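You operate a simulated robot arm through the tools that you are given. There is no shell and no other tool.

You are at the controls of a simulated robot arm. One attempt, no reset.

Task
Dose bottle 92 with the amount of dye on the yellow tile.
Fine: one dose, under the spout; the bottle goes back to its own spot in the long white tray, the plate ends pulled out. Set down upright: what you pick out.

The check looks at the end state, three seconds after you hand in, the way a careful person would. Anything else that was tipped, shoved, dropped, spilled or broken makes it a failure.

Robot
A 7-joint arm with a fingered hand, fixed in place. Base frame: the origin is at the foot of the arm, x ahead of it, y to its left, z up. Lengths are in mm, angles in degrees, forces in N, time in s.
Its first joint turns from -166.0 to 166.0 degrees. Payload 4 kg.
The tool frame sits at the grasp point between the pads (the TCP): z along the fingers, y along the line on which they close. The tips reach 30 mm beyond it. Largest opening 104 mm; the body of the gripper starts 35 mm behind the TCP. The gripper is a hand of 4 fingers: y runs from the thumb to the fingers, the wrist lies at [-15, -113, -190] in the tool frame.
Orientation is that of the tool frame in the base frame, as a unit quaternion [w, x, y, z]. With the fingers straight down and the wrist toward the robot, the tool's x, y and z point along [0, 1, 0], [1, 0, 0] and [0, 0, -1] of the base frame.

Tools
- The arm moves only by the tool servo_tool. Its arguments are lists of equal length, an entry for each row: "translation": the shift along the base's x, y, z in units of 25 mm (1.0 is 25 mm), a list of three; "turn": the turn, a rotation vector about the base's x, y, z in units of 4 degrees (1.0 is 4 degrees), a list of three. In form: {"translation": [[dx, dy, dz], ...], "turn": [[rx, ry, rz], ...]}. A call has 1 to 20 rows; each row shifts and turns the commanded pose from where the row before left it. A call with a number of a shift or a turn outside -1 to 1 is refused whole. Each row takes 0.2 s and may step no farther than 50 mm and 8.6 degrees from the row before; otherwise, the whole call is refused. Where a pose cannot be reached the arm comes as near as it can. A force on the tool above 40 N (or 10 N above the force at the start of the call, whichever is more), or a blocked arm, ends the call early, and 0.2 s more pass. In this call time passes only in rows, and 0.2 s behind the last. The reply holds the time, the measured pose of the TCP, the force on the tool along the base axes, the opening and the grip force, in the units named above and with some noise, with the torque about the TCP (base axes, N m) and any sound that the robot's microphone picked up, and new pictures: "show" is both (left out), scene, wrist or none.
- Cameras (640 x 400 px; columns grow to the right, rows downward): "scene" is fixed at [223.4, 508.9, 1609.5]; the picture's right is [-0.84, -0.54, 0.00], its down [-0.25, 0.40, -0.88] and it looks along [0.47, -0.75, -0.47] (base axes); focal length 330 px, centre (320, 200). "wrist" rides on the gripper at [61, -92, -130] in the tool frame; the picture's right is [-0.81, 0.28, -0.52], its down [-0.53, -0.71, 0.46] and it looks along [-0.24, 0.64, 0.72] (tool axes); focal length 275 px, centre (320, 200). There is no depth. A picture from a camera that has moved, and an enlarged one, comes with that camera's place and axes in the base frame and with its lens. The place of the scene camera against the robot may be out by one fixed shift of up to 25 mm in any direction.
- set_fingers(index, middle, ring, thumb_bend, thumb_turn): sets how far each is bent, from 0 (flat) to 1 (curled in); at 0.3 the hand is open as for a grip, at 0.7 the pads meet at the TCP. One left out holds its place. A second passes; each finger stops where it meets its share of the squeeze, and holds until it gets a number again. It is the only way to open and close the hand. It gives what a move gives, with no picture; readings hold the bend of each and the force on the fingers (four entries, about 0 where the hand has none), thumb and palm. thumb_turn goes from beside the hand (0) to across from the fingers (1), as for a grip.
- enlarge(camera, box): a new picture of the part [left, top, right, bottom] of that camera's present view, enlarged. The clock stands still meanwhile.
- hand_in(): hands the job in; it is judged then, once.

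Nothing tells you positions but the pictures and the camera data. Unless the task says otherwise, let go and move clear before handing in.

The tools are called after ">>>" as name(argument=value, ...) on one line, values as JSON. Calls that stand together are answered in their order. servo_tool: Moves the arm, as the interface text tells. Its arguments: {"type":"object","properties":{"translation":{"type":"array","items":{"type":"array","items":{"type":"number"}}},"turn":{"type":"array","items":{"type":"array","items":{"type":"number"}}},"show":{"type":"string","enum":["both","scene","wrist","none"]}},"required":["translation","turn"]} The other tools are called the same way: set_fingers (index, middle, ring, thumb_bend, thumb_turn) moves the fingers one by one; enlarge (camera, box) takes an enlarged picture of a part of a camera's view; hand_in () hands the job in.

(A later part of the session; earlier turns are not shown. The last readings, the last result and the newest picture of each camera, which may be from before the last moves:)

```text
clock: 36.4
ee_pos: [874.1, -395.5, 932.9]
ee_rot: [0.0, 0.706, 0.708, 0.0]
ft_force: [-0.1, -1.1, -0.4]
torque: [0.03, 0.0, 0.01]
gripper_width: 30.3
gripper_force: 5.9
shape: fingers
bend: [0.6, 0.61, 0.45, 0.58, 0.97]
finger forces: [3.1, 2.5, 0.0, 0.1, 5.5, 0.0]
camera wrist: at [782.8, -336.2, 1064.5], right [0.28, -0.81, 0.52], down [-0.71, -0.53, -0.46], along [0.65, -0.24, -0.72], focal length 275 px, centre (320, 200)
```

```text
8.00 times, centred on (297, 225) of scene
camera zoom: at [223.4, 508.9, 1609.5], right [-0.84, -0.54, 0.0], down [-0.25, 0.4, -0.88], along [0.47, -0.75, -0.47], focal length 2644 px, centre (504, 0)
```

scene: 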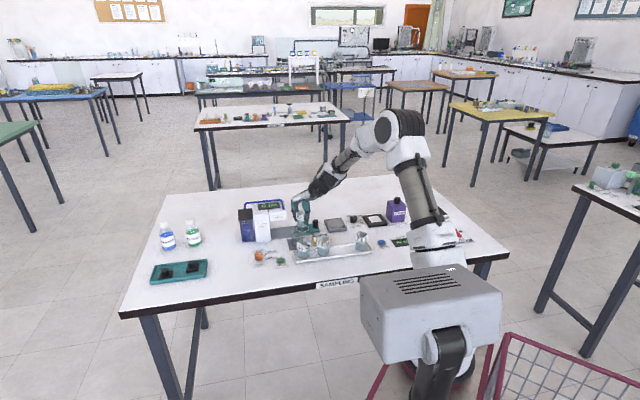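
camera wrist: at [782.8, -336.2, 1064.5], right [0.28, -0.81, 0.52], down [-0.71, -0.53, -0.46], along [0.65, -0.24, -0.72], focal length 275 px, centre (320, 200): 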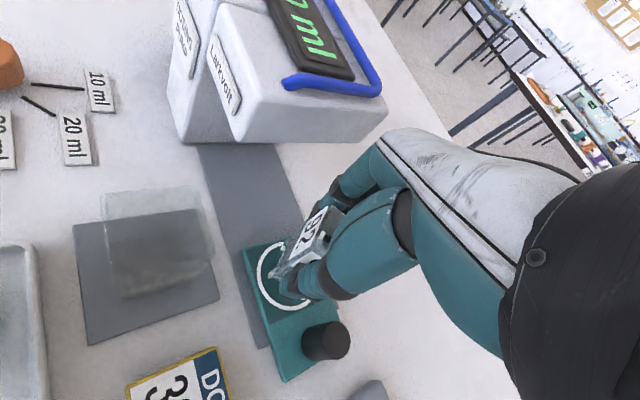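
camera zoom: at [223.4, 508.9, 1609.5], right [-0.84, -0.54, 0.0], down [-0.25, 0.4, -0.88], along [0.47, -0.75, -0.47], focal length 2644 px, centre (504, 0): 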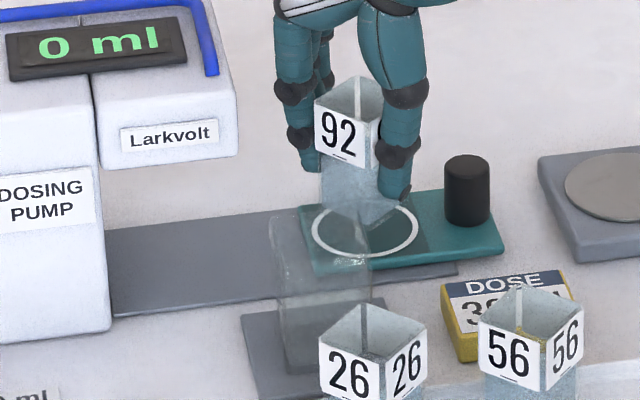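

About 10 mm above the plate and well centred. Lowering gently in small steps while watching the force.

>>> servo_tool(translation=[[-0.02, -0.02, -0.1], [-0.02, -0.02, -0.1], [0, 0, -0.1]], turn=[[0, 0, 0], [0, 0, 0], [0, 0, 0]])

>>> enlarge(camera="scene", box=[275, 205, 323, 245])

>>> enlarge(camera="wrist", box=[240, 190, 340, 290])

```text
clock: 37.2
ee_pos: [872.9, -395.9, 925.1]
ee_rot: [0.0, 0.707, 0.707, 0.0]
ft_force: [-0.9, 0.6, -0.5]
torque: [0.03, 0.02, 0.01]
gripper_width: 30.2
gripper_force: 5.0
shape: fingers
bend: [0.6, 0.61, 0.45, 0.58, 0.97]
finger forces: [3.1, 2.5, 0.0, 0.0, 5.6, 0.1]
camera wrist: at [781.1, -336.1, 1056.5], right [0.28, -0.81, 0.52], down [-0.71, -0.53, -0.46], along [0.64, -0.24, -0.72], focal length 275 px, centre (320, 200)
```

scene: 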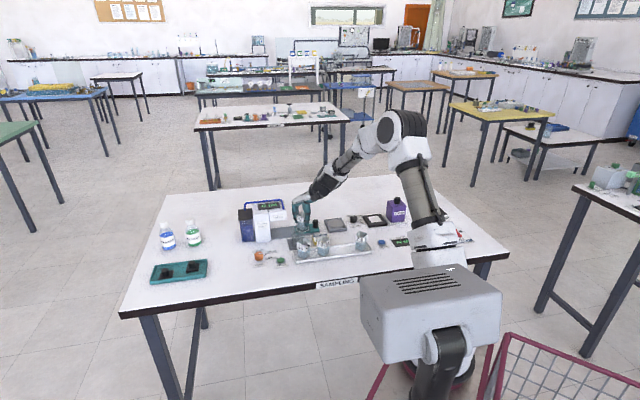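
wrist: 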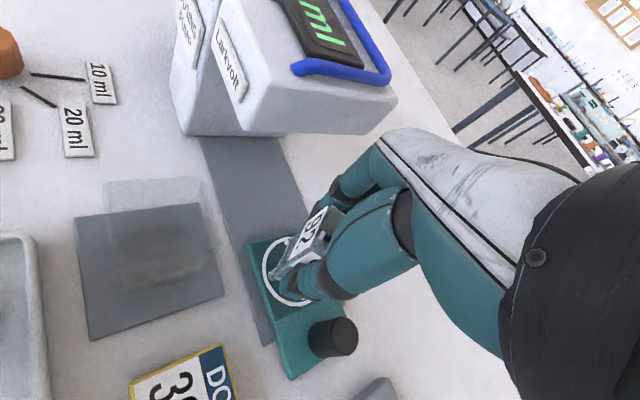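

```text
10.00 times, centred on (299, 225) of scene
camera zoom: at [223.4, 508.9, 1609.5], right [-0.84, -0.54, 0.0], down [-0.25, 0.4, -0.88], along [0.47, -0.75, -0.47], focal length 3305 px, centre (530, -50)
```

zoom: 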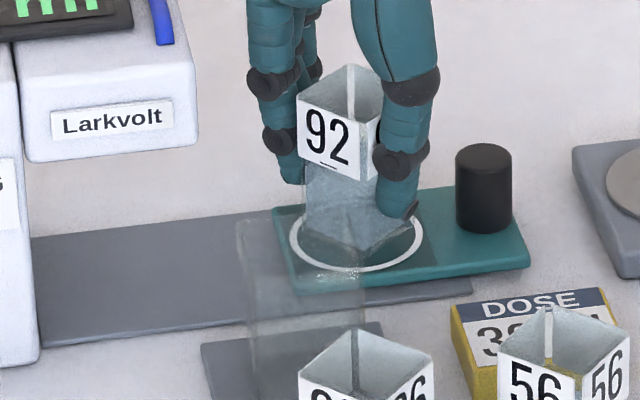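

```text
4.00 times, centred on (290, 240) of wrist
camera zoom: at [781.1, -336.1, 1056.5], right [0.28, -0.81, 0.52], down [-0.71, -0.53, -0.46], along [0.64, -0.24, -0.72], focal length 1101 px, centre (440, 40)
```

zoom: 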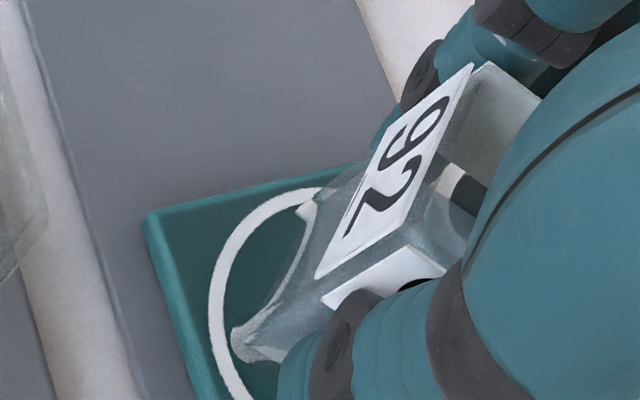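

Nearly touching. Continuing down in small steps until contact registers.

>>> servo_tool(translation=[[0, 0, -0.06], [0, 0, -0.06]], turn=[[0, 0, 0], [0, 0, 0]], show="none")

>>> enlarge(camera="scene", box=[275, 205, 323, 245])

>>> enlarge(camera="wrist", box=[240, 190, 340, 290])

```text
clock: 37.8
ee_pos: [872.0, -396.0, 922.6]
ee_rot: [0.0, 0.706, 0.708, 0.0]
ft_force: [0.3, -0.5, 0.2]
torque: [0.0, 0.0, -0.02]
gripper_width: 30.1
gripper_force: 5.5
shape: fingers
bend: [0.6, 0.61, 0.45, 0.58, 0.97]
finger forces: [3.1, 2.5, 0.1, 0.0, 5.5, 0.0]
```

```text
10.00 times, centred on (299, 225) of scene
camera zoom: at [223.4, 508.9, 1609.5], right [-0.84, -0.54, 0.0], down [-0.25, 0.4, -0.88], along [0.47, -0.75, -0.47], focal length 3305 px, centre (530, -50)
```

zoom: 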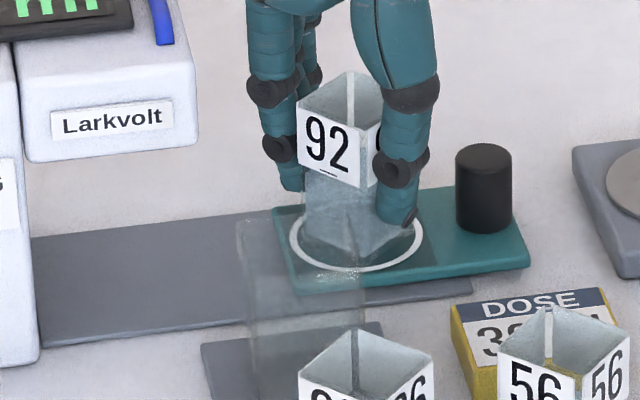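

```text
4.00 times, centred on (290, 240) of wrist
camera zoom: at [781.1, -335.7, 1053.4], right [0.28, -0.81, 0.52], down [-0.71, -0.53, -0.46], along [0.64, -0.24, -0.72], focal length 1101 px, centre (440, 40)
```

zoom: 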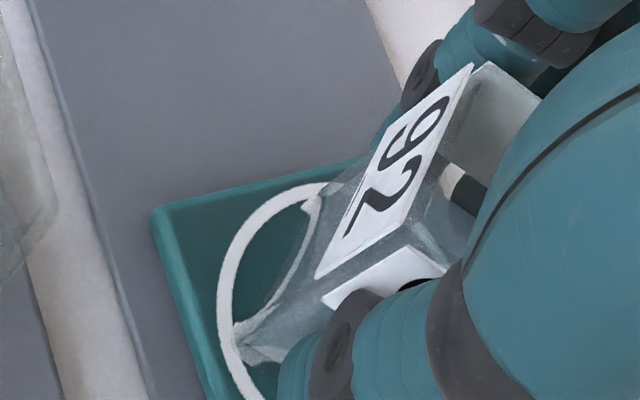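

No contact yet. Continuing down a little more.

>>> servo_tool(translation=[[0.01, -0.01, -0.05], [0.01, -0.01, -0.05]], turn=[[0, 0, 0], [0, 0, 0]], show="none")

>>> servo_tool(translation=[[0, 0, -0.04]], turn=[[0, 0, 0]], show="none")

>>> enlarge(camera="scene", box=[275, 205, 323, 245])

>>> enlarge(camera="wrist", box=[240, 190, 340, 290])

```text
clock: 38.4
ee_pos: [873.1, -396.6, 921.2]
ee_rot: [-0.001, 0.706, 0.708, -0.001]
ft_force: [0.3, 0.4, -1.0]
torque: [0.01, 0.02, -0.01]
gripper_width: 29.9
gripper_force: 5.7
shape: fingers
bend: [0.6, 0.61, 0.45, 0.58, 0.97]
finger forces: [3.0, 2.5, 0.0, 0.1, 5.6, 0.1]
```

```text
clock: 38.8
ee_pos: [873.1, -396.6, 920.3]
ee_rot: [0.0, 0.707, 0.708, -0.001]
ft_force: [0.1, 0.4, 2.0]
torque: [0.0, 0.04, -0.02]
gripper_width: 30.2
gripper_force: 6.0
shape: fingers
bend: [0.6, 0.61, 0.45, 0.58, 0.97]
finger forces: [3.3, 2.8, 0.0, 0.0, 5.6, 0.1]
```

```text
10.00 times, centred on (299, 225) of scene
camera zoom: at [223.4, 508.9, 1609.5], right [-0.84, -0.54, 0.0], down [-0.25, 0.4, -0.88], along [0.47, -0.75, -0.47], focal length 3305 px, centre (530, -50)
```

zoom: 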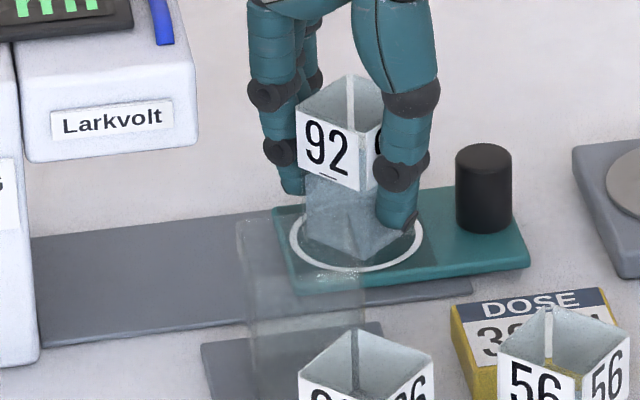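

```text
4.00 times, centred on (290, 240) of wrist
camera zoom: at [781.6, -336.8, 1050.9], right [0.28, -0.81, 0.52], down [-0.71, -0.53, -0.46], along [0.64, -0.24, -0.72], focal length 1101 px, centre (440, 40)
```

zoom: 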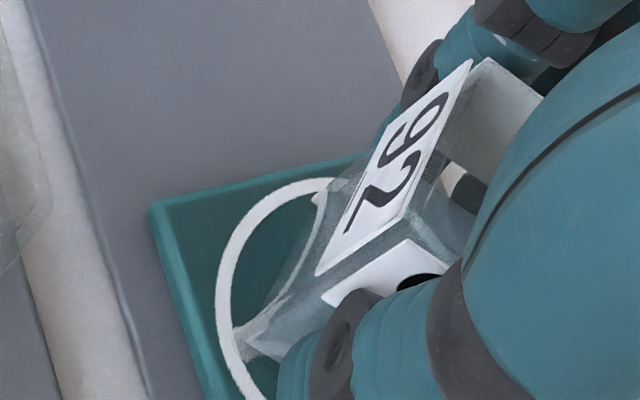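

Contact is registering (2 N upward), so the bottle sits on the plate. Releasing.

>>> set_fingers(index=0.5, middle=0.5, thumb_bend=0.5)

>>> enlarge(camera="scene", box=[275, 205, 323, 245])

>>> enlarge(camera="wrist", box=[240, 190, 340, 290])

```text
clock: 39.8
ee_pos: [874.3, -396.3, 919.4]
ee_rot: [0.0, 0.707, 0.707, -0.001]
ft_force: [0.7, 0.6, 0.0]
torque: [-0.01, -0.01, -0.03]
gripper_width: 51.7
gripper_force: 0.0
shape: fingers
bend: [0.5, 0.5, 0.45, 0.5, 0.97]
finger forces: [0.0, 0.0, 0.0, 0.1, 0.1, 0.0]
```

```text
10.00 times, centred on (299, 225) of scene
camera zoom: at [223.4, 508.9, 1609.5], right [-0.84, -0.54, 0.0], down [-0.25, 0.4, -0.88], along [0.47, -0.75, -0.47], focal length 3305 px, centre (530, -50)
```

zoom: 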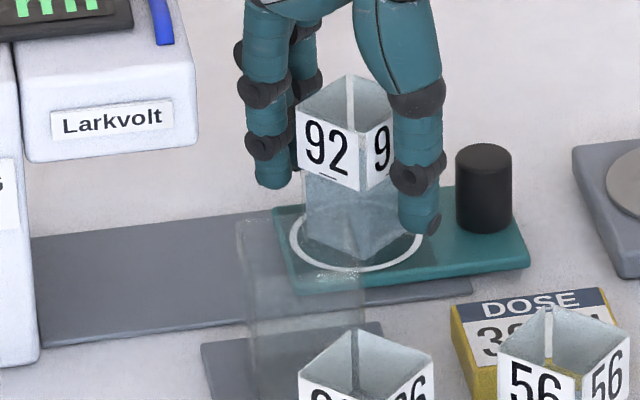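

```text
4.00 times, centred on (290, 240) of wrist
camera zoom: at [781.6, -336.7, 1050.6], right [0.28, -0.81, 0.52], down [-0.71, -0.53, -0.46], along [0.64, -0.24, -0.72], focal length 1101 px, centre (440, 40)
```

zoom: 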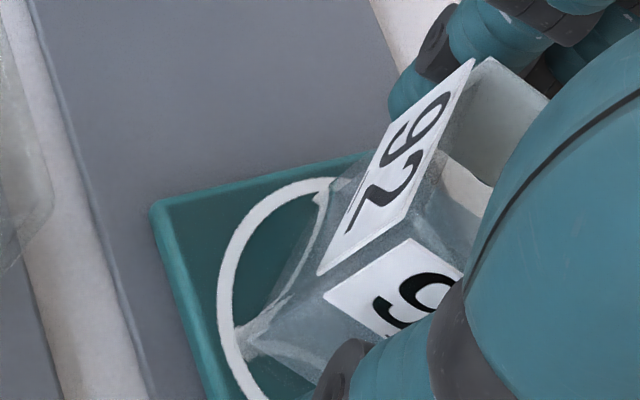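

The bottle stands upright inside the ring. I'll lift straight up, then yaw the hand to the plate's direction and tilt it so it leans away from the pump, to work the plate's knob.

>>> servo_tool(translation=[[0, 0, 0.5], [0, 0, 0.9], [0, 0, 1.0], [0, 0, 1.0]], turn=[[0, 0, 0], [0, 0, 0], [0, 0, 0], [0, 0, 0]])

>>> enlarge(camera="scene", box=[265, 195, 329, 245])

>>> enlarge(camera="wrist", box=[210, 230, 350, 370])

```text
clock: 40.8
ee_pos: [873.0, -396.3, 1005.1]
ee_rot: [-0.001, 0.707, 0.707, 0.0]
ft_force: [0.7, -0.1, 0.8]
torque: [-0.03, -0.01, 0.03]
gripper_width: 51.6
gripper_force: 0.1
shape: fingers
bend: [0.5, 0.5, 0.45, 0.5, 0.97]
finger forces: [0.1, 0.0, 0.0, 0.1, 0.0, 0.1]
camera wrist: at [782.2, -335.3, 1135.2], right [0.28, -0.81, 0.52], down [-0.71, -0.53, -0.46], along [0.64, -0.24, -0.73], focal length 275 px, centre (320, 200)
```

scene: 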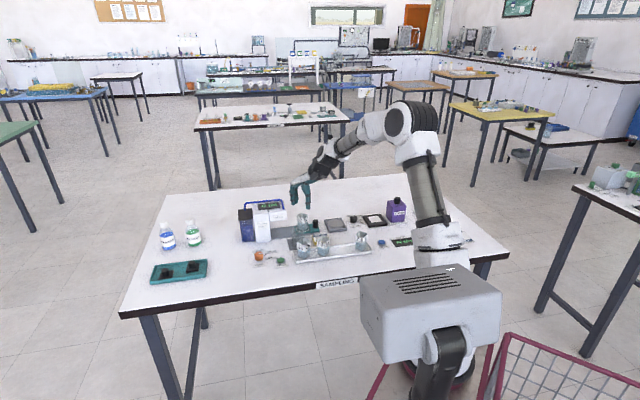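
wrist: 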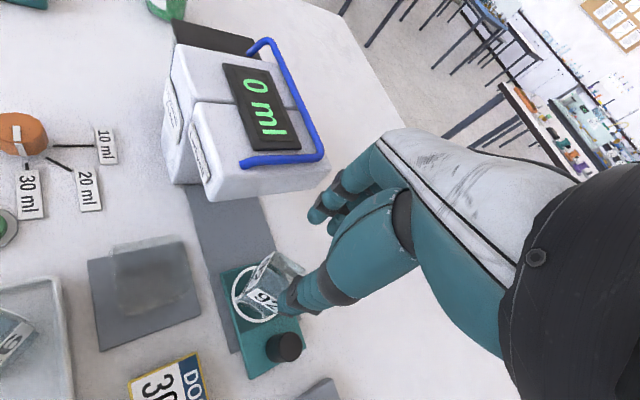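

```text
8.00 times, centred on (297, 220) of scene
camera zoom: at [223.4, 508.9, 1609.5], right [-0.84, -0.54, 0.0], down [-0.25, 0.4, -0.88], along [0.47, -0.75, -0.47], focal length 2644 px, centre (504, 40)
```

zoom: 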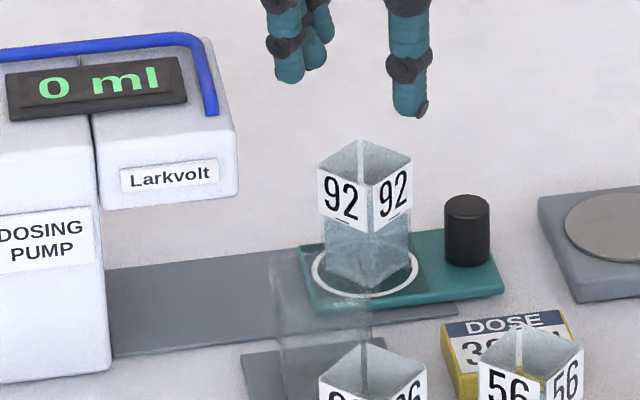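

```text
2.86 times, centred on (280, 300) of wrist
camera zoom: at [782.2, -335.3, 1135.2], right [0.28, -0.81, 0.52], down [-0.71, -0.53, -0.46], along [0.64, -0.24, -0.73], focal length 786 px, centre (434, -86)
```

zoom: 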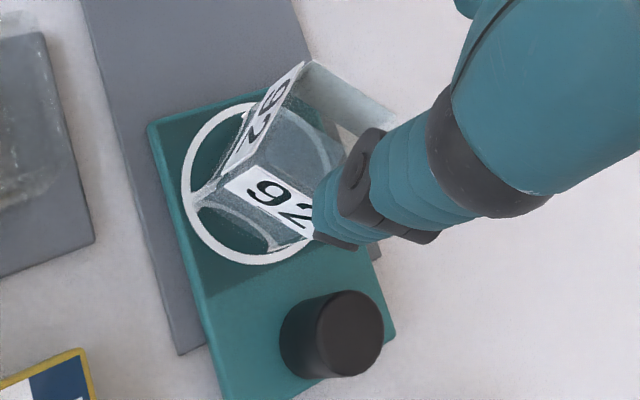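

The bottle is well centred in the ring. Next I'll yaw and shift over the knob, staying high, then tilt.

>>> servo_tool(translation=[[-0.161, -0.166, 0], [-0.161, -0.166, 0], [-0.161, -0.166, 0], [-0.161, -0.166, 0], [-0.161, -0.166, 0], [-0.161, -0.166, 0], [-0.161, -0.166, 0], [-0.161, -0.166, 0], [-0.161, -0.166, 0], [-0.161, -0.166, 0], [-0.161, -0.166, 0], [0, 0, 0], [0, 0, 0], [0, 0, 0], [0, 0, 0], [0, 0, 0], [0, 0, 0], [0, 0, 0]], turn=[[0, 0, -0.985], [0, 0, -0.985], [0, 0, -0.985], [0, 0, -0.985], [0, 0, -0.985], [0, 0, -0.985], [0, 0, -0.985], [0, 0, -0.985], [0, 0, -0.985], [0, 0, -0.985], [0, 0, -0.985], [0.7273, -0.6864, 0], [0.7273, -0.6864, 0], [0.7273, -0.6864, 0], [0.7273, -0.6864, 0], [0.7273, -0.6864, 0], [0.7273, -0.6864, 0], [0.7273, -0.6864, 0]])

>>> enlarge(camera="wrist", box=[180, 180, 380, 380])

>>> enlarge(camera="scene", box=[265, 180, 361, 250])

```text
clock: 44.6
ee_pos: [829.1, -442.0, 1004.6]
ee_rot: [-0.095, 0.89, 0.386, 0.224]
ft_force: [0.7, -1.6, -0.4]
torque: [-0.06, -0.02, -0.06]
gripper_width: 51.6
gripper_force: 0.0
shape: fingers
bend: [0.5, 0.5, 0.45, 0.5, 0.97]
finger forces: [0.0, 0.0, 0.0, 0.0, 0.0, 0.0]
camera wrist: at [757.9, -385.1, 1148.9], right [-0.46, -0.89, 0.08], down [-0.69, 0.3, -0.65], along [0.56, -0.35, -0.75], focal length 275 px, centre (320, 200)
```

scene: 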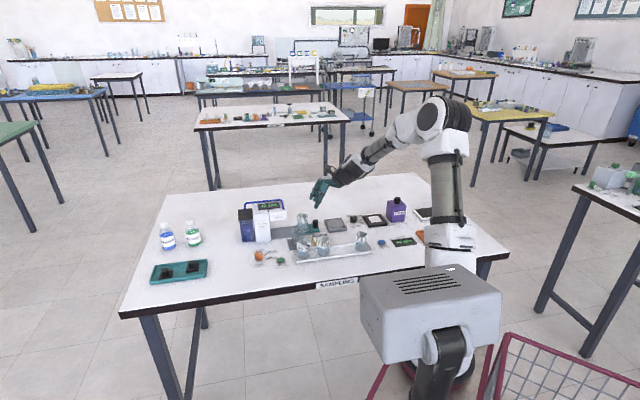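
wrist: 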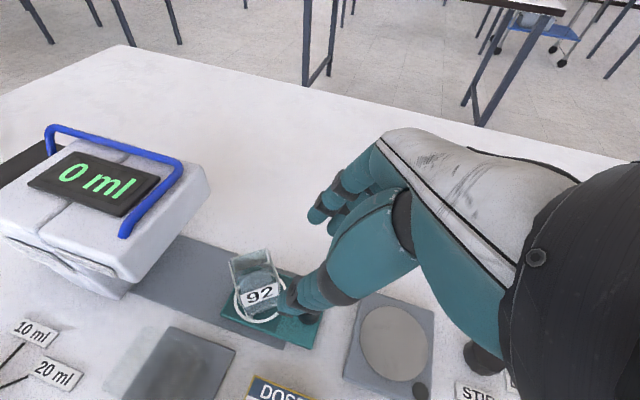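

```text
2.00 times, centred on (280, 280) of wrist
camera zoom: at [757.9, -385.1, 1148.9], right [-0.46, -0.89, 0.08], down [-0.69, 0.3, -0.65], along [0.56, -0.35, -0.75], focal length 551 px, centre (400, 40)
```

zoom: 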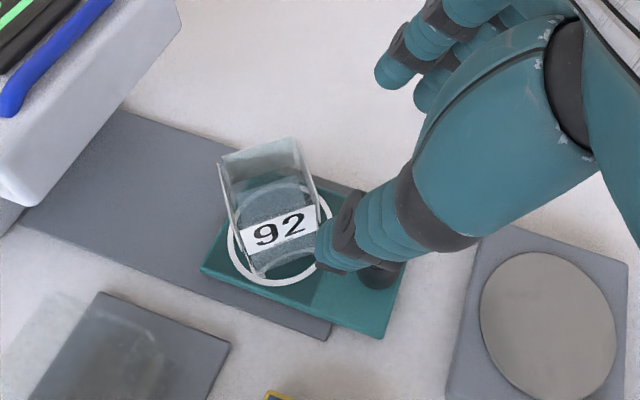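

```text
5.71 times, centred on (313, 215) of scene
camera zoom: at [223.4, 508.9, 1609.5], right [-0.84, -0.54, 0.0], down [-0.25, 0.4, -0.88], along [0.47, -0.75, -0.47], focal length 1888 px, centre (360, 114)
```

zoom: 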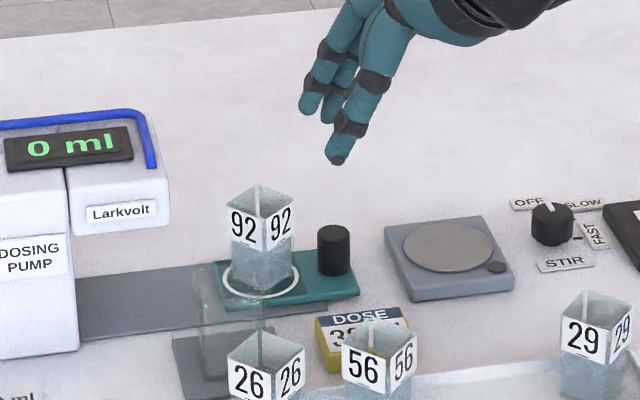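

The tilt is as intended: the hand leans right and the fingers point down-left. Lowering toward the knob and checking.

>>> servo_tool(translation=[[0, 0, -0.7], [0, 0, -0.7], [0, 0, -0.7], [0, 0, -0.6]], turn=[[0, 0, 0], [0, 0, 0], [0, 0, 0], [0, 0, 0]])

>>> enlarge(camera="wrist", box=[200, 150, 380, 330])

>>> enlarge(camera="scene", box=[280, 195, 344, 245])

```text
clock: 45.6
ee_pos: [827.1, -441.9, 937.6]
ee_rot: [-0.096, 0.891, 0.384, 0.223]
ft_force: [-0.7, -0.1, 0.3]
torque: [0.01, 0.01, 0.0]
gripper_width: 51.7
gripper_force: 0.0
shape: fingers
bend: [0.5, 0.5, 0.45, 0.5, 0.97]
finger forces: [0.0, 0.0, 0.1, 0.0, 0.1, 0.0]
camera wrist: at [755.9, -385.5, 1082.1], right [-0.46, -0.89, 0.08], down [-0.69, 0.3, -0.65], along [0.56, -0.35, -0.75], focal length 275 px, centre (320, 200)
```

scene: 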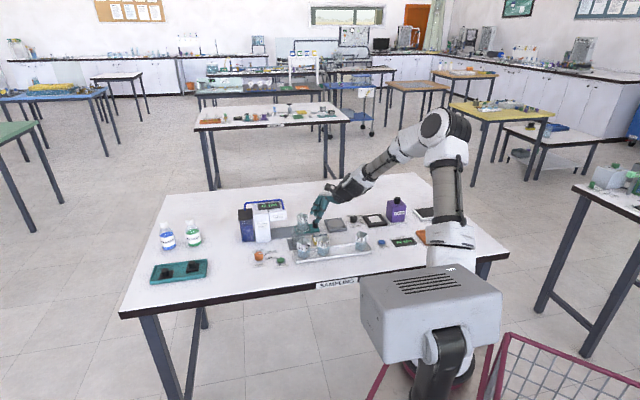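
wrist: 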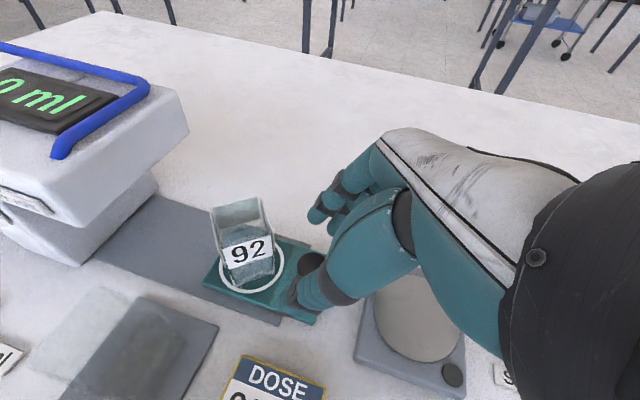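

```text
2.22 times, centred on (290, 240) of wrist
camera zoom: at [755.9, -385.5, 1082.1], right [-0.46, -0.89, 0.08], down [-0.69, 0.3, -0.65], along [0.56, -0.35, -0.75], focal length 612 px, centre (387, 111)
```

zoom: 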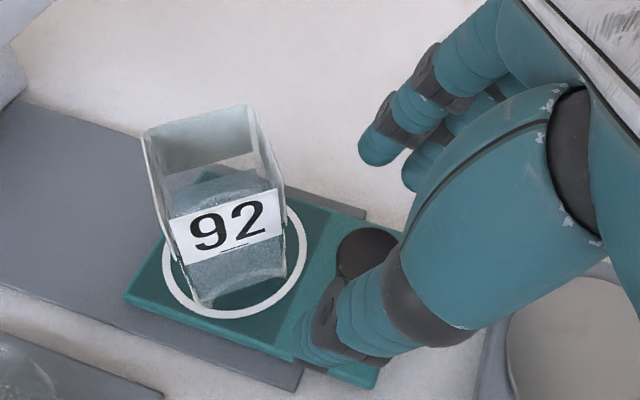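

```text
8.00 times, centred on (312, 220) of scene
camera zoom: at [223.4, 508.9, 1609.5], right [-0.84, -0.54, 0.0], down [-0.25, 0.4, -0.88], along [0.47, -0.75, -0.47], focal length 2644 px, centre (384, 40)
```

zoom: 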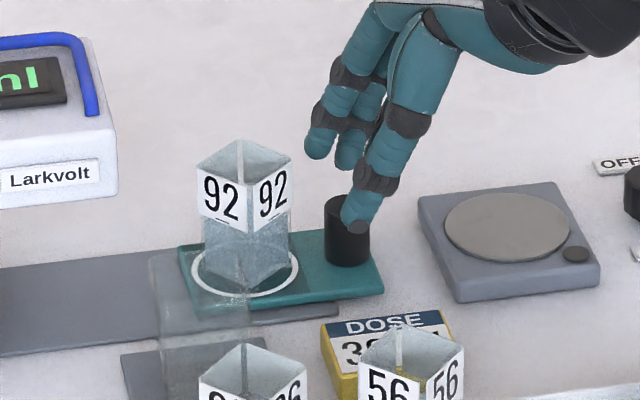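

The knob lies right between the thumb and fingers. Lowering to grip height.

>>> servo_tool(translation=[[0.025, -0.01, -0.4], [0.025, -0.01, -0.4], [0.02, -0.01, -0.38]], turn=[[0, 0, 0], [0, 0, 0], [0, 0, 0]])

>>> enlarge(camera="wrist", box=[220, 150, 380, 310])

>>> enlarge(camera="scene", box=[280, 200, 344, 250])

```text
clock: 46.4
ee_pos: [829.5, -442.2, 908.5]
ee_rot: [-0.096, 0.891, 0.384, 0.222]
ft_force: [0.3, -0.4, 0.8]
torque: [0.0, 0.01, -0.03]
gripper_width: 51.8
gripper_force: 0.0
shape: fingers
bend: [0.5, 0.5, 0.45, 0.5, 0.97]
finger forces: [0.0, 0.0, 0.0, 0.0, 0.0, 0.1]
camera wrist: at [758.2, -387.1, 1051.8], right [-0.46, -0.89, 0.08], down [-0.69, 0.3, -0.65], along [0.56, -0.35, -0.75], focal length 275 px, centre (320, 200)
```

scene: 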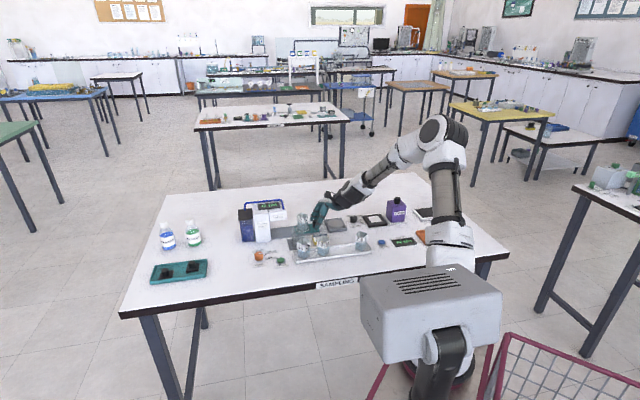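
wrist: 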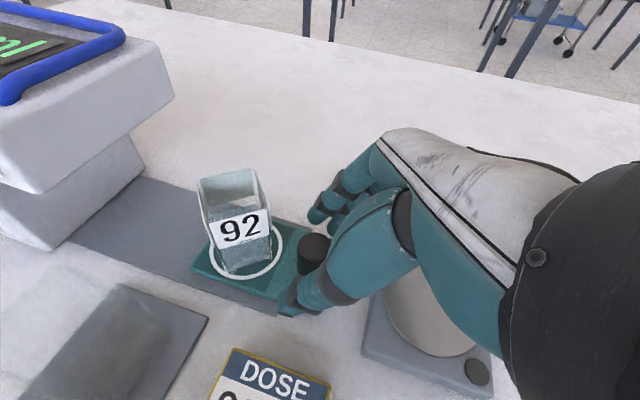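

```text
2.50 times, centred on (300, 230) of wrist
camera zoom: at [758.2, -387.1, 1051.8], right [-0.46, -0.89, 0.08], down [-0.69, 0.3, -0.65], along [0.56, -0.35, -0.75], focal length 688 px, centre (370, 125)
```

zoom: 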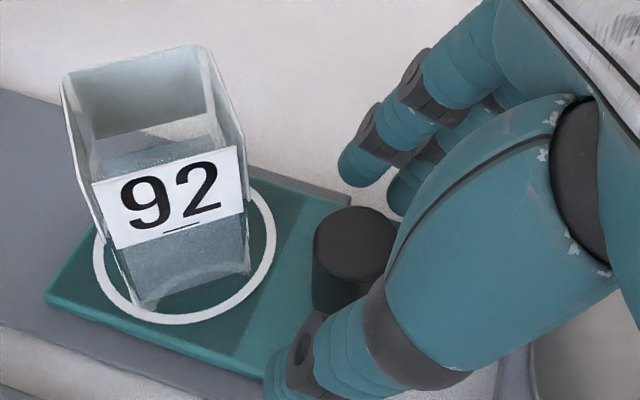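

```text
8.00 times, centred on (312, 225) of scene
camera zoom: at [223.4, 508.9, 1609.5], right [-0.84, -0.54, 0.0], down [-0.25, 0.4, -0.88], along [0.47, -0.75, -0.47], focal length 2644 px, centre (384, 0)
```

zoom: 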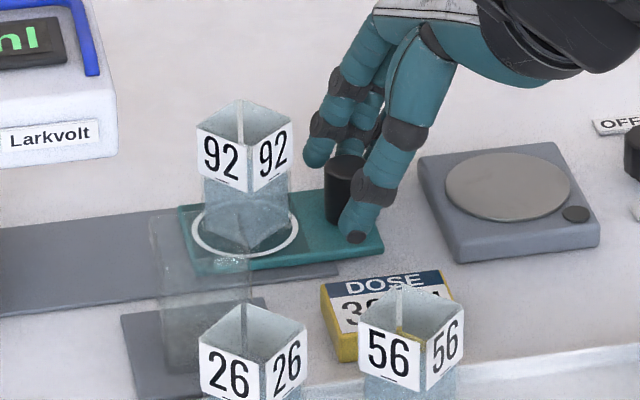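

Positioned around the knob. Closing thumb, index and middle on it.

>>> set_fingers(index=0.68, middle=0.68, thumb_bend=0.68)

>>> enlarge(camera="wrist", box=[220, 150, 380, 310])

>>> enlarge(camera="scene", box=[280, 200, 344, 250])

```text
clock: 47.4
ee_pos: [829.5, -445.0, 907.0]
ee_rot: [-0.096, 0.891, 0.384, 0.222]
ft_force: [1.9, -1.7, -0.6]
torque: [-0.04, -0.09, 0.01]
gripper_width: 16.3
gripper_force: 3.4
shape: fingers
bend: [0.64, 0.65, 0.45, 0.64, 0.97]
finger forces: [2.7, 2.6, 0.1, 0.1, 2.7, 0.1]
```

```text
2.50 times, centred on (300, 230) of wrist
camera zoom: at [758.3, -387.3, 1051.6], right [-0.46, -0.89, 0.08], down [-0.69, 0.3, -0.65], along [0.56, -0.35, -0.75], focal length 688 px, centre (370, 125)
```

zoom: 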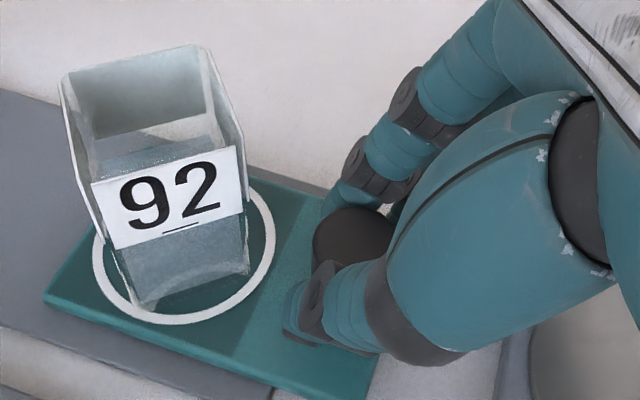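

```text
8.00 times, centred on (312, 225) of scene
camera zoom: at [223.4, 508.9, 1609.5], right [-0.84, -0.54, 0.0], down [-0.25, 0.4, -0.88], along [0.47, -0.75, -0.47], focal length 2644 px, centre (384, 0)
```

zoom: 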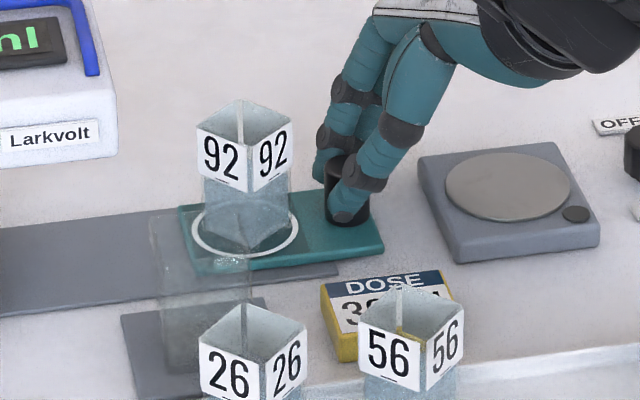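

The knob is held with the bottle undisturbed. The plate geometry fits a table turned 45°, so I'll slide slowly along (0.707,0.707) and check after 20 mm.

>>> servo_tool(translation=[[0.05, 0.05, 0], [0.1, 0.1, 0], [0.14, 0.14, 0], [0.14, 0.14, 0], [0.1, 0.1, 0], [0.05, 0.05, 0]], turn=[[0, 0, 0], [0, 0, 0], [0, 0, 0], [0, 0, 0], [0, 0, 0], [0, 0, 0]])

>>> enlarge(camera="scene", box=[270, 195, 334, 245])

>>> enlarge(camera="wrist", box=[220, 150, 380, 310])

```text
clock: 48.8
ee_pos: [845.3, -428.5, 906.9]
ee_rot: [-0.095, 0.891, 0.385, 0.223]
ft_force: [1.4, -1.9, 0.5]
torque: [-0.04, -0.04, -0.04]
gripper_width: 15.9
gripper_force: 4.7
shape: fingers
bend: [0.65, 0.66, 0.45, 0.64, 0.97]
finger forces: [2.8, 2.9, 0.1, 0.1, 2.7, 0.0]
camera wrist: at [773.7, -372.2, 1051.4], right [-0.46, -0.89, 0.08], down [-0.69, 0.3, -0.65], along [0.56, -0.35, -0.75], focal length 275 px, centre (320, 200)
```

scene: 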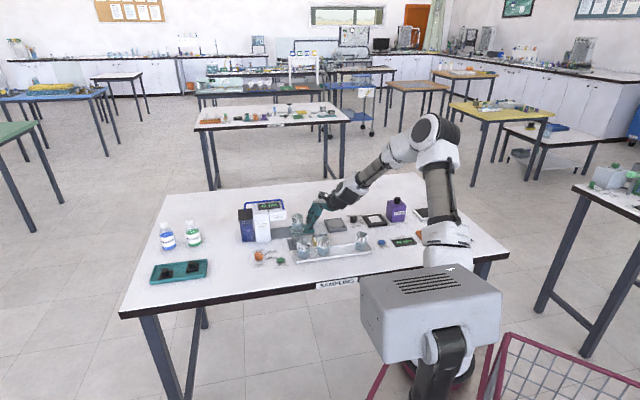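
wrist: 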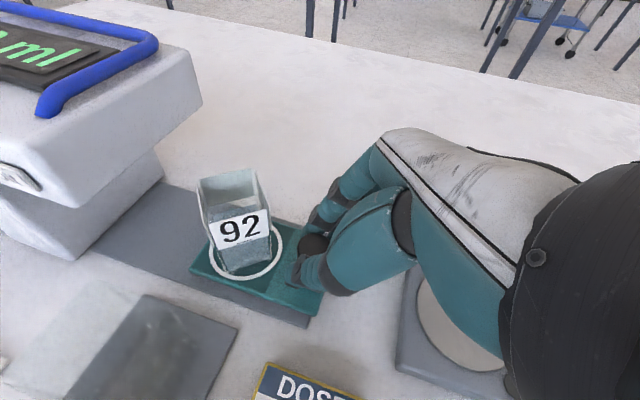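

```text
8.00 times, centred on (302, 220) of scene
camera zoom: at [223.4, 508.9, 1609.5], right [-0.84, -0.54, 0.0], down [-0.25, 0.4, -0.88], along [0.47, -0.75, -0.47], focal length 2644 px, centre (464, 40)
```

zoom: 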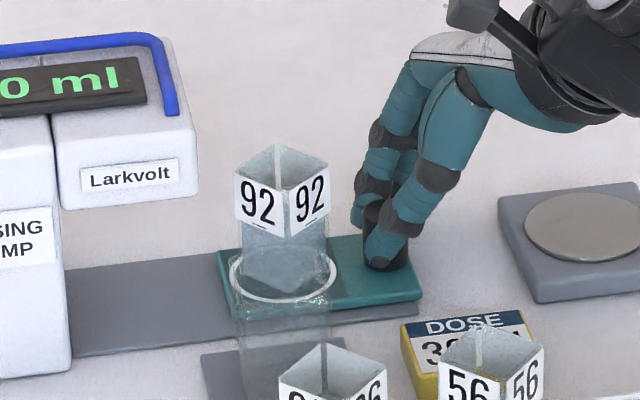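

```text
2.50 times, centred on (300, 230) of wrist
camera zoom: at [773.7, -372.2, 1051.4], right [-0.46, -0.89, 0.08], down [-0.69, 0.3, -0.65], along [0.56, -0.35, -0.75], focal length 688 px, centre (370, 125)
```

zoom: 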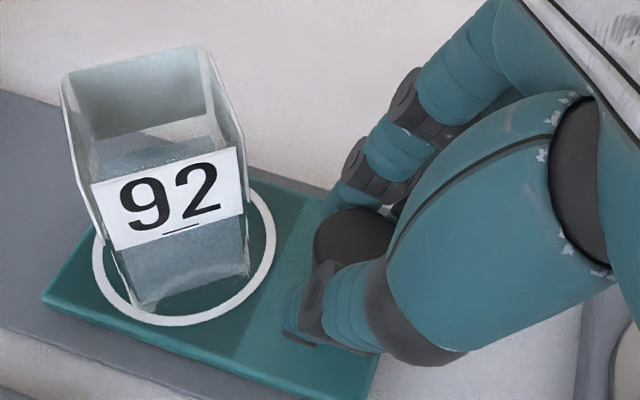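

The plate slides smoothly with the bottle on it. Continuing 60 mm.

>>> servo_tool(translation=[[0.05, 0.05, 0], [0.1, 0.1, 0], [0.14, 0.14, 0], [0.14, 0.14, 0], [0.14, 0.14, 0], [0.14, 0.14, 0], [0.14, 0.14, 0], [0.14, 0.14, 0], [0.14, 0.14, 0], [0.14, 0.14, 0], [0.14, 0.14, 0], [0.14, 0.14, 0], [0.1, 0.1, 0], [0.05, 0.05, 0]], turn=[[0, 0, 0], [0, 0, 0], [0, 0, 0], [0, 0, 0], [0, 0, 0], [0, 0, 0], [0, 0, 0], [0, 0, 0], [0, 0, 0], [0, 0, 0], [0, 0, 0], [0, 0, 0], [0, 0, 0], [0, 0, 0]])

>>> enlarge(camera="scene", box=[255, 195, 319, 245])

>>> enlarge(camera="wrist", box=[180, 110, 380, 310])

```text
clock: 51.8
ee_pos: [889.0, -386.4, 906.6]
ee_rot: [-0.096, 0.891, 0.384, 0.222]
ft_force: [-0.3, 0.4, 1.5]
torque: [-0.03, -0.05, -0.02]
gripper_width: 15.6
gripper_force: 4.4
shape: fingers
bend: [0.65, 0.66, 0.45, 0.64, 0.97]
finger forces: [2.3, 2.7, 0.0, 0.0, 3.5, 0.0]
camera wrist: at [816.6, -329.9, 1051.2], right [-0.46, -0.89, 0.08], down [-0.69, 0.3, -0.65], along [0.56, -0.35, -0.75], focal length 275 px, centre (320, 200)
```

scene: 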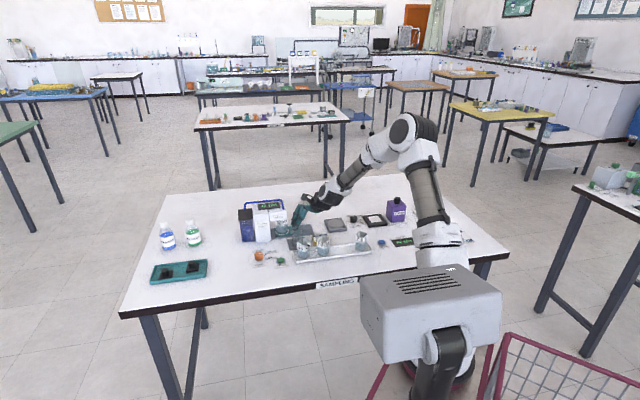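
wrist: 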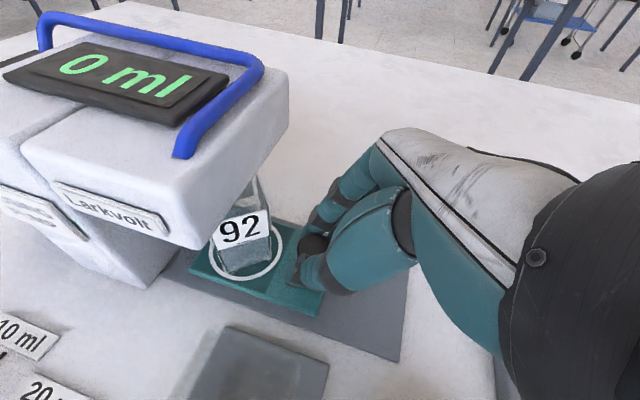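

```text
8.00 times, centred on (287, 220) of scene
camera zoom: at [223.4, 508.9, 1609.5], right [-0.84, -0.54, 0.0], down [-0.25, 0.4, -0.88], along [0.47, -0.75, -0.47], focal length 2644 px, centre (584, 40)
```

zoom: 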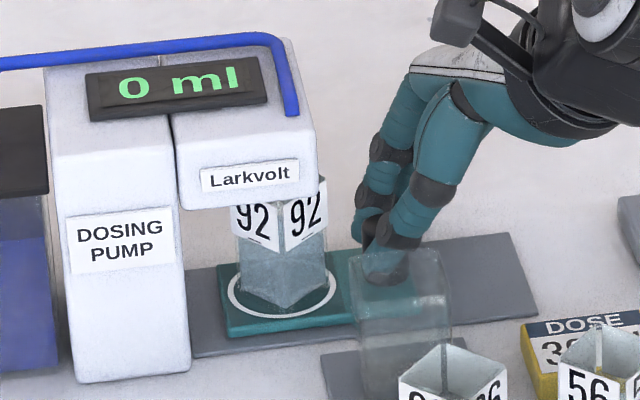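

```text
2.00 times, centred on (280, 210) of wrist
camera zoom: at [816.6, -329.9, 1051.2], right [-0.46, -0.89, 0.08], down [-0.69, 0.3, -0.65], along [0.56, -0.35, -0.75], focal length 551 px, centre (400, 180)
```

zoom: 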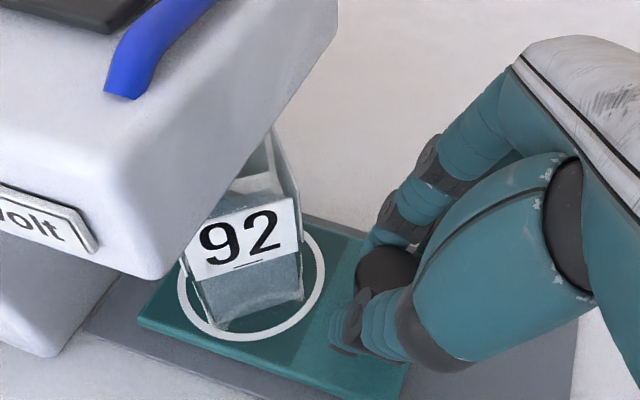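

About 82 mm done; the plate edge is still some way short of the tower. Continuing slowly in short steps, watching for the end stop.

>>> servo_tool(translation=[[0.05, 0.05, 0], [0.08, 0.08, 0], [0.08, 0.08, 0], [0.08, 0.08, 0], [0.05, 0.05, 0]], turn=[[0, 0, 0], [0, 0, 0], [0, 0, 0], [0, 0, 0], [0, 0, 0]])

>>> enlarge(camera="scene", box=[255, 195, 319, 245])

>>> enlarge(camera="wrist", box=[180, 110, 380, 310])

```text
clock: 53.0
ee_pos: [896.4, -379.2, 907.5]
ee_rot: [-0.096, 0.891, 0.384, 0.223]
ft_force: [-1.8, -7.8, 1.3]
torque: [-0.18, 0.08, -0.12]
gripper_width: 11.3
gripper_force: 4.4
shape: fingers
bend: [0.65, 0.65, 0.45, 0.67, 0.97]
finger forces: [1.5, 6.6, 0.0, 0.0, 1.2, 0.1]
camera wrist: at [824.0, -322.4, 1051.3], right [-0.46, -0.89, 0.08], down [-0.69, 0.3, -0.65], along [0.55, -0.35, -0.75], focal length 275 px, centre (320, 200)
```

scene: 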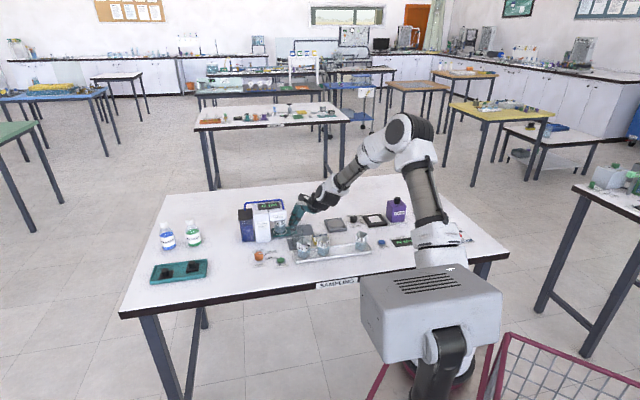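
wrist: 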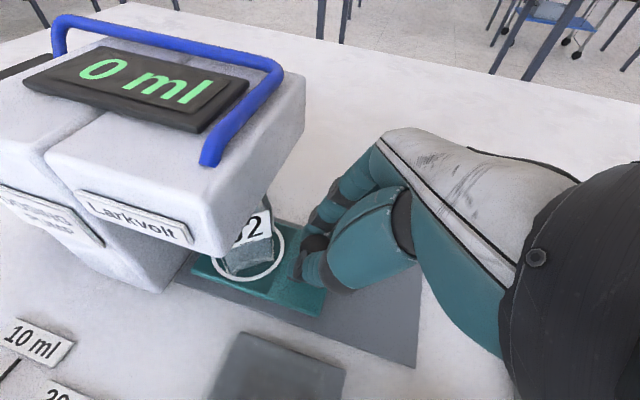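

```text
8.00 times, centred on (287, 220) of scene
camera zoom: at [223.4, 508.9, 1609.5], right [-0.84, -0.54, 0.0], down [-0.25, 0.4, -0.88], along [0.47, -0.75, -0.47], focal length 2644 px, centre (584, 40)
```

zoom: 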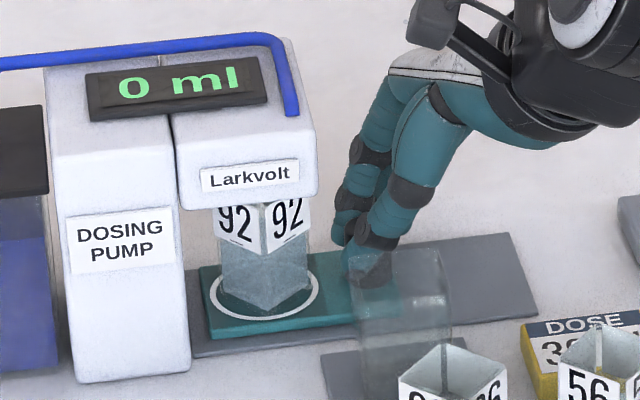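

```text
2.00 times, centred on (280, 210) of wrist
camera zoom: at [824.0, -322.4, 1051.3], right [-0.46, -0.89, 0.08], down [-0.69, 0.3, -0.65], along [0.55, -0.35, -0.75], focal length 551 px, centre (400, 180)
```

zoom: 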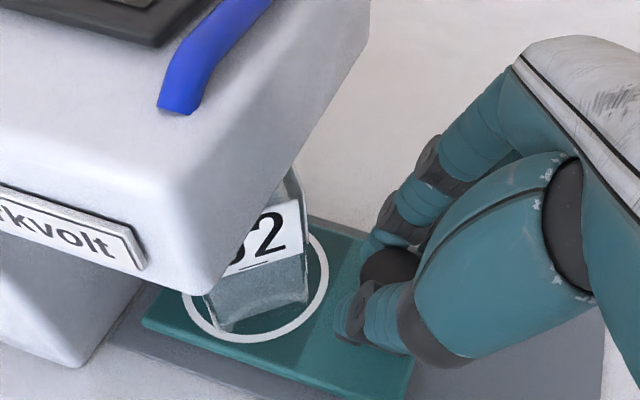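

Force rose to about 7 N against the push, so the plate seems to have met its end stop after roughly 91 mm. I'll confirm with a 2 mm nudge.

>>> servo_tool(translation=[[0.03, 0.03, 0], [0.03, 0.03, 0]], turn=[[0, 0, 0], [0, 0, 0]], show="none")

>>> enlarge(camera="scene", box=[255, 195, 319, 245])

>>> enlarge(camera="wrist", box=[180, 110, 380, 310])

```text
clock: 53.6
ee_pos: [898.5, -376.3, 907.3]
ee_rot: [-0.097, 0.89, 0.386, 0.223]
ft_force: [2.2, -5.6, 1.2]
torque: [-0.17, -0.09, -0.03]
gripper_width: 7.7
gripper_force: 3.1
shape: fingers
bend: [0.67, 0.64, 0.45, 0.68, 0.97]
finger forces: [0.8, 4.6, 0.0, 0.0, 0.3, 0.0]
```

```text
8.00 times, centred on (287, 220) of scene
camera zoom: at [223.4, 508.9, 1609.5], right [-0.84, -0.54, 0.0], down [-0.25, 0.4, -0.88], along [0.47, -0.75, -0.47], focal length 2644 px, centre (584, 40)
```

zoom: 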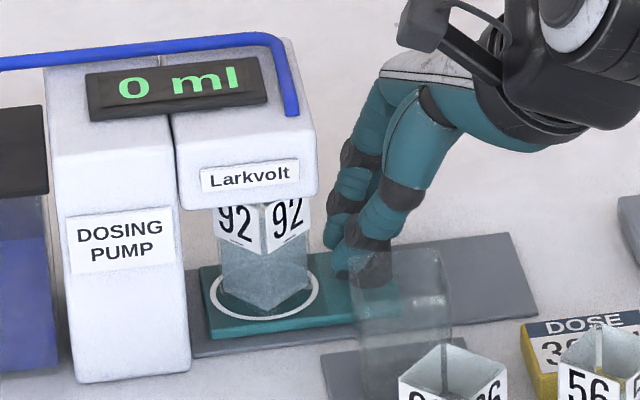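

```text
2.00 times, centred on (280, 210) of wrist
camera zoom: at [826.4, -318.7, 1050.8], right [-0.46, -0.89, 0.08], down [-0.69, 0.3, -0.65], along [0.56, -0.35, -0.75], focal length 551 px, centre (400, 180)
```

zoom: 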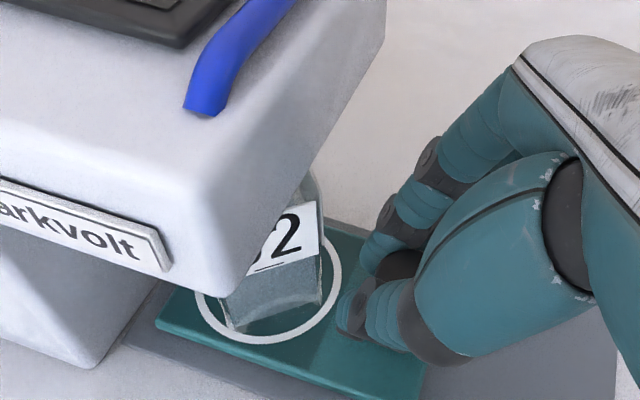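

The plate didn't move further, so it is firmly at its end stop under the head. Releasing the knob.

>>> set_fingers(index=0.47, middle=0.47, ring=0.42, thumb_bend=0.47)

>>> enlarge(camera="wrist", box=[180, 110, 380, 310])

>>> enlarge(camera="scene", box=[255, 195, 319, 245])

```text
clock: 54.6
ee_pos: [897.7, -376.6, 907.0]
ee_rot: [-0.097, 0.891, 0.385, 0.223]
ft_force: [-0.1, 0.4, -0.1]
torque: [0.0, 0.01, 0.03]
gripper_width: 59.2
gripper_force: 0.1
shape: fingers
bend: [0.47, 0.47, 0.42, 0.47, 0.97]
finger forces: [0.0, 0.0, 0.0, 0.0, 0.0, 0.0]
```

```text
2.00 times, centred on (280, 210) of wrist
camera zoom: at [826.1, -319.2, 1050.7], right [-0.46, -0.89, 0.08], down [-0.69, 0.3, -0.65], along [0.56, -0.35, -0.75], focal length 551 px, centre (400, 180)
```

zoom: 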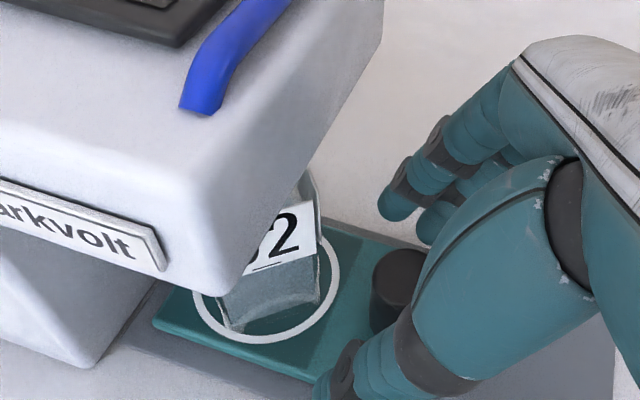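

```text
8.00 times, centred on (287, 220) of scene
camera zoom: at [223.4, 508.9, 1609.5], right [-0.84, -0.54, 0.0], down [-0.25, 0.4, -0.88], along [0.47, -0.75, -0.47], focal length 2644 px, centre (584, 40)
```

zoom: 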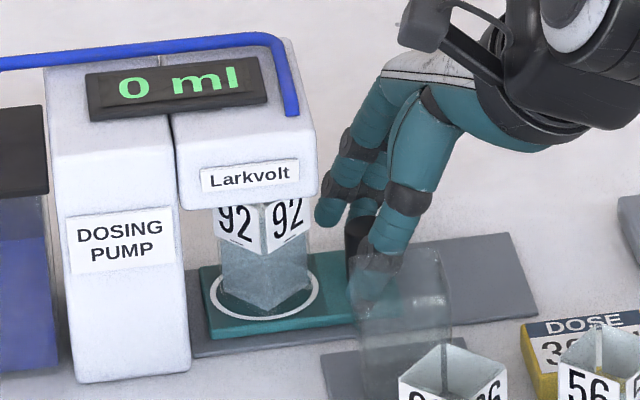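

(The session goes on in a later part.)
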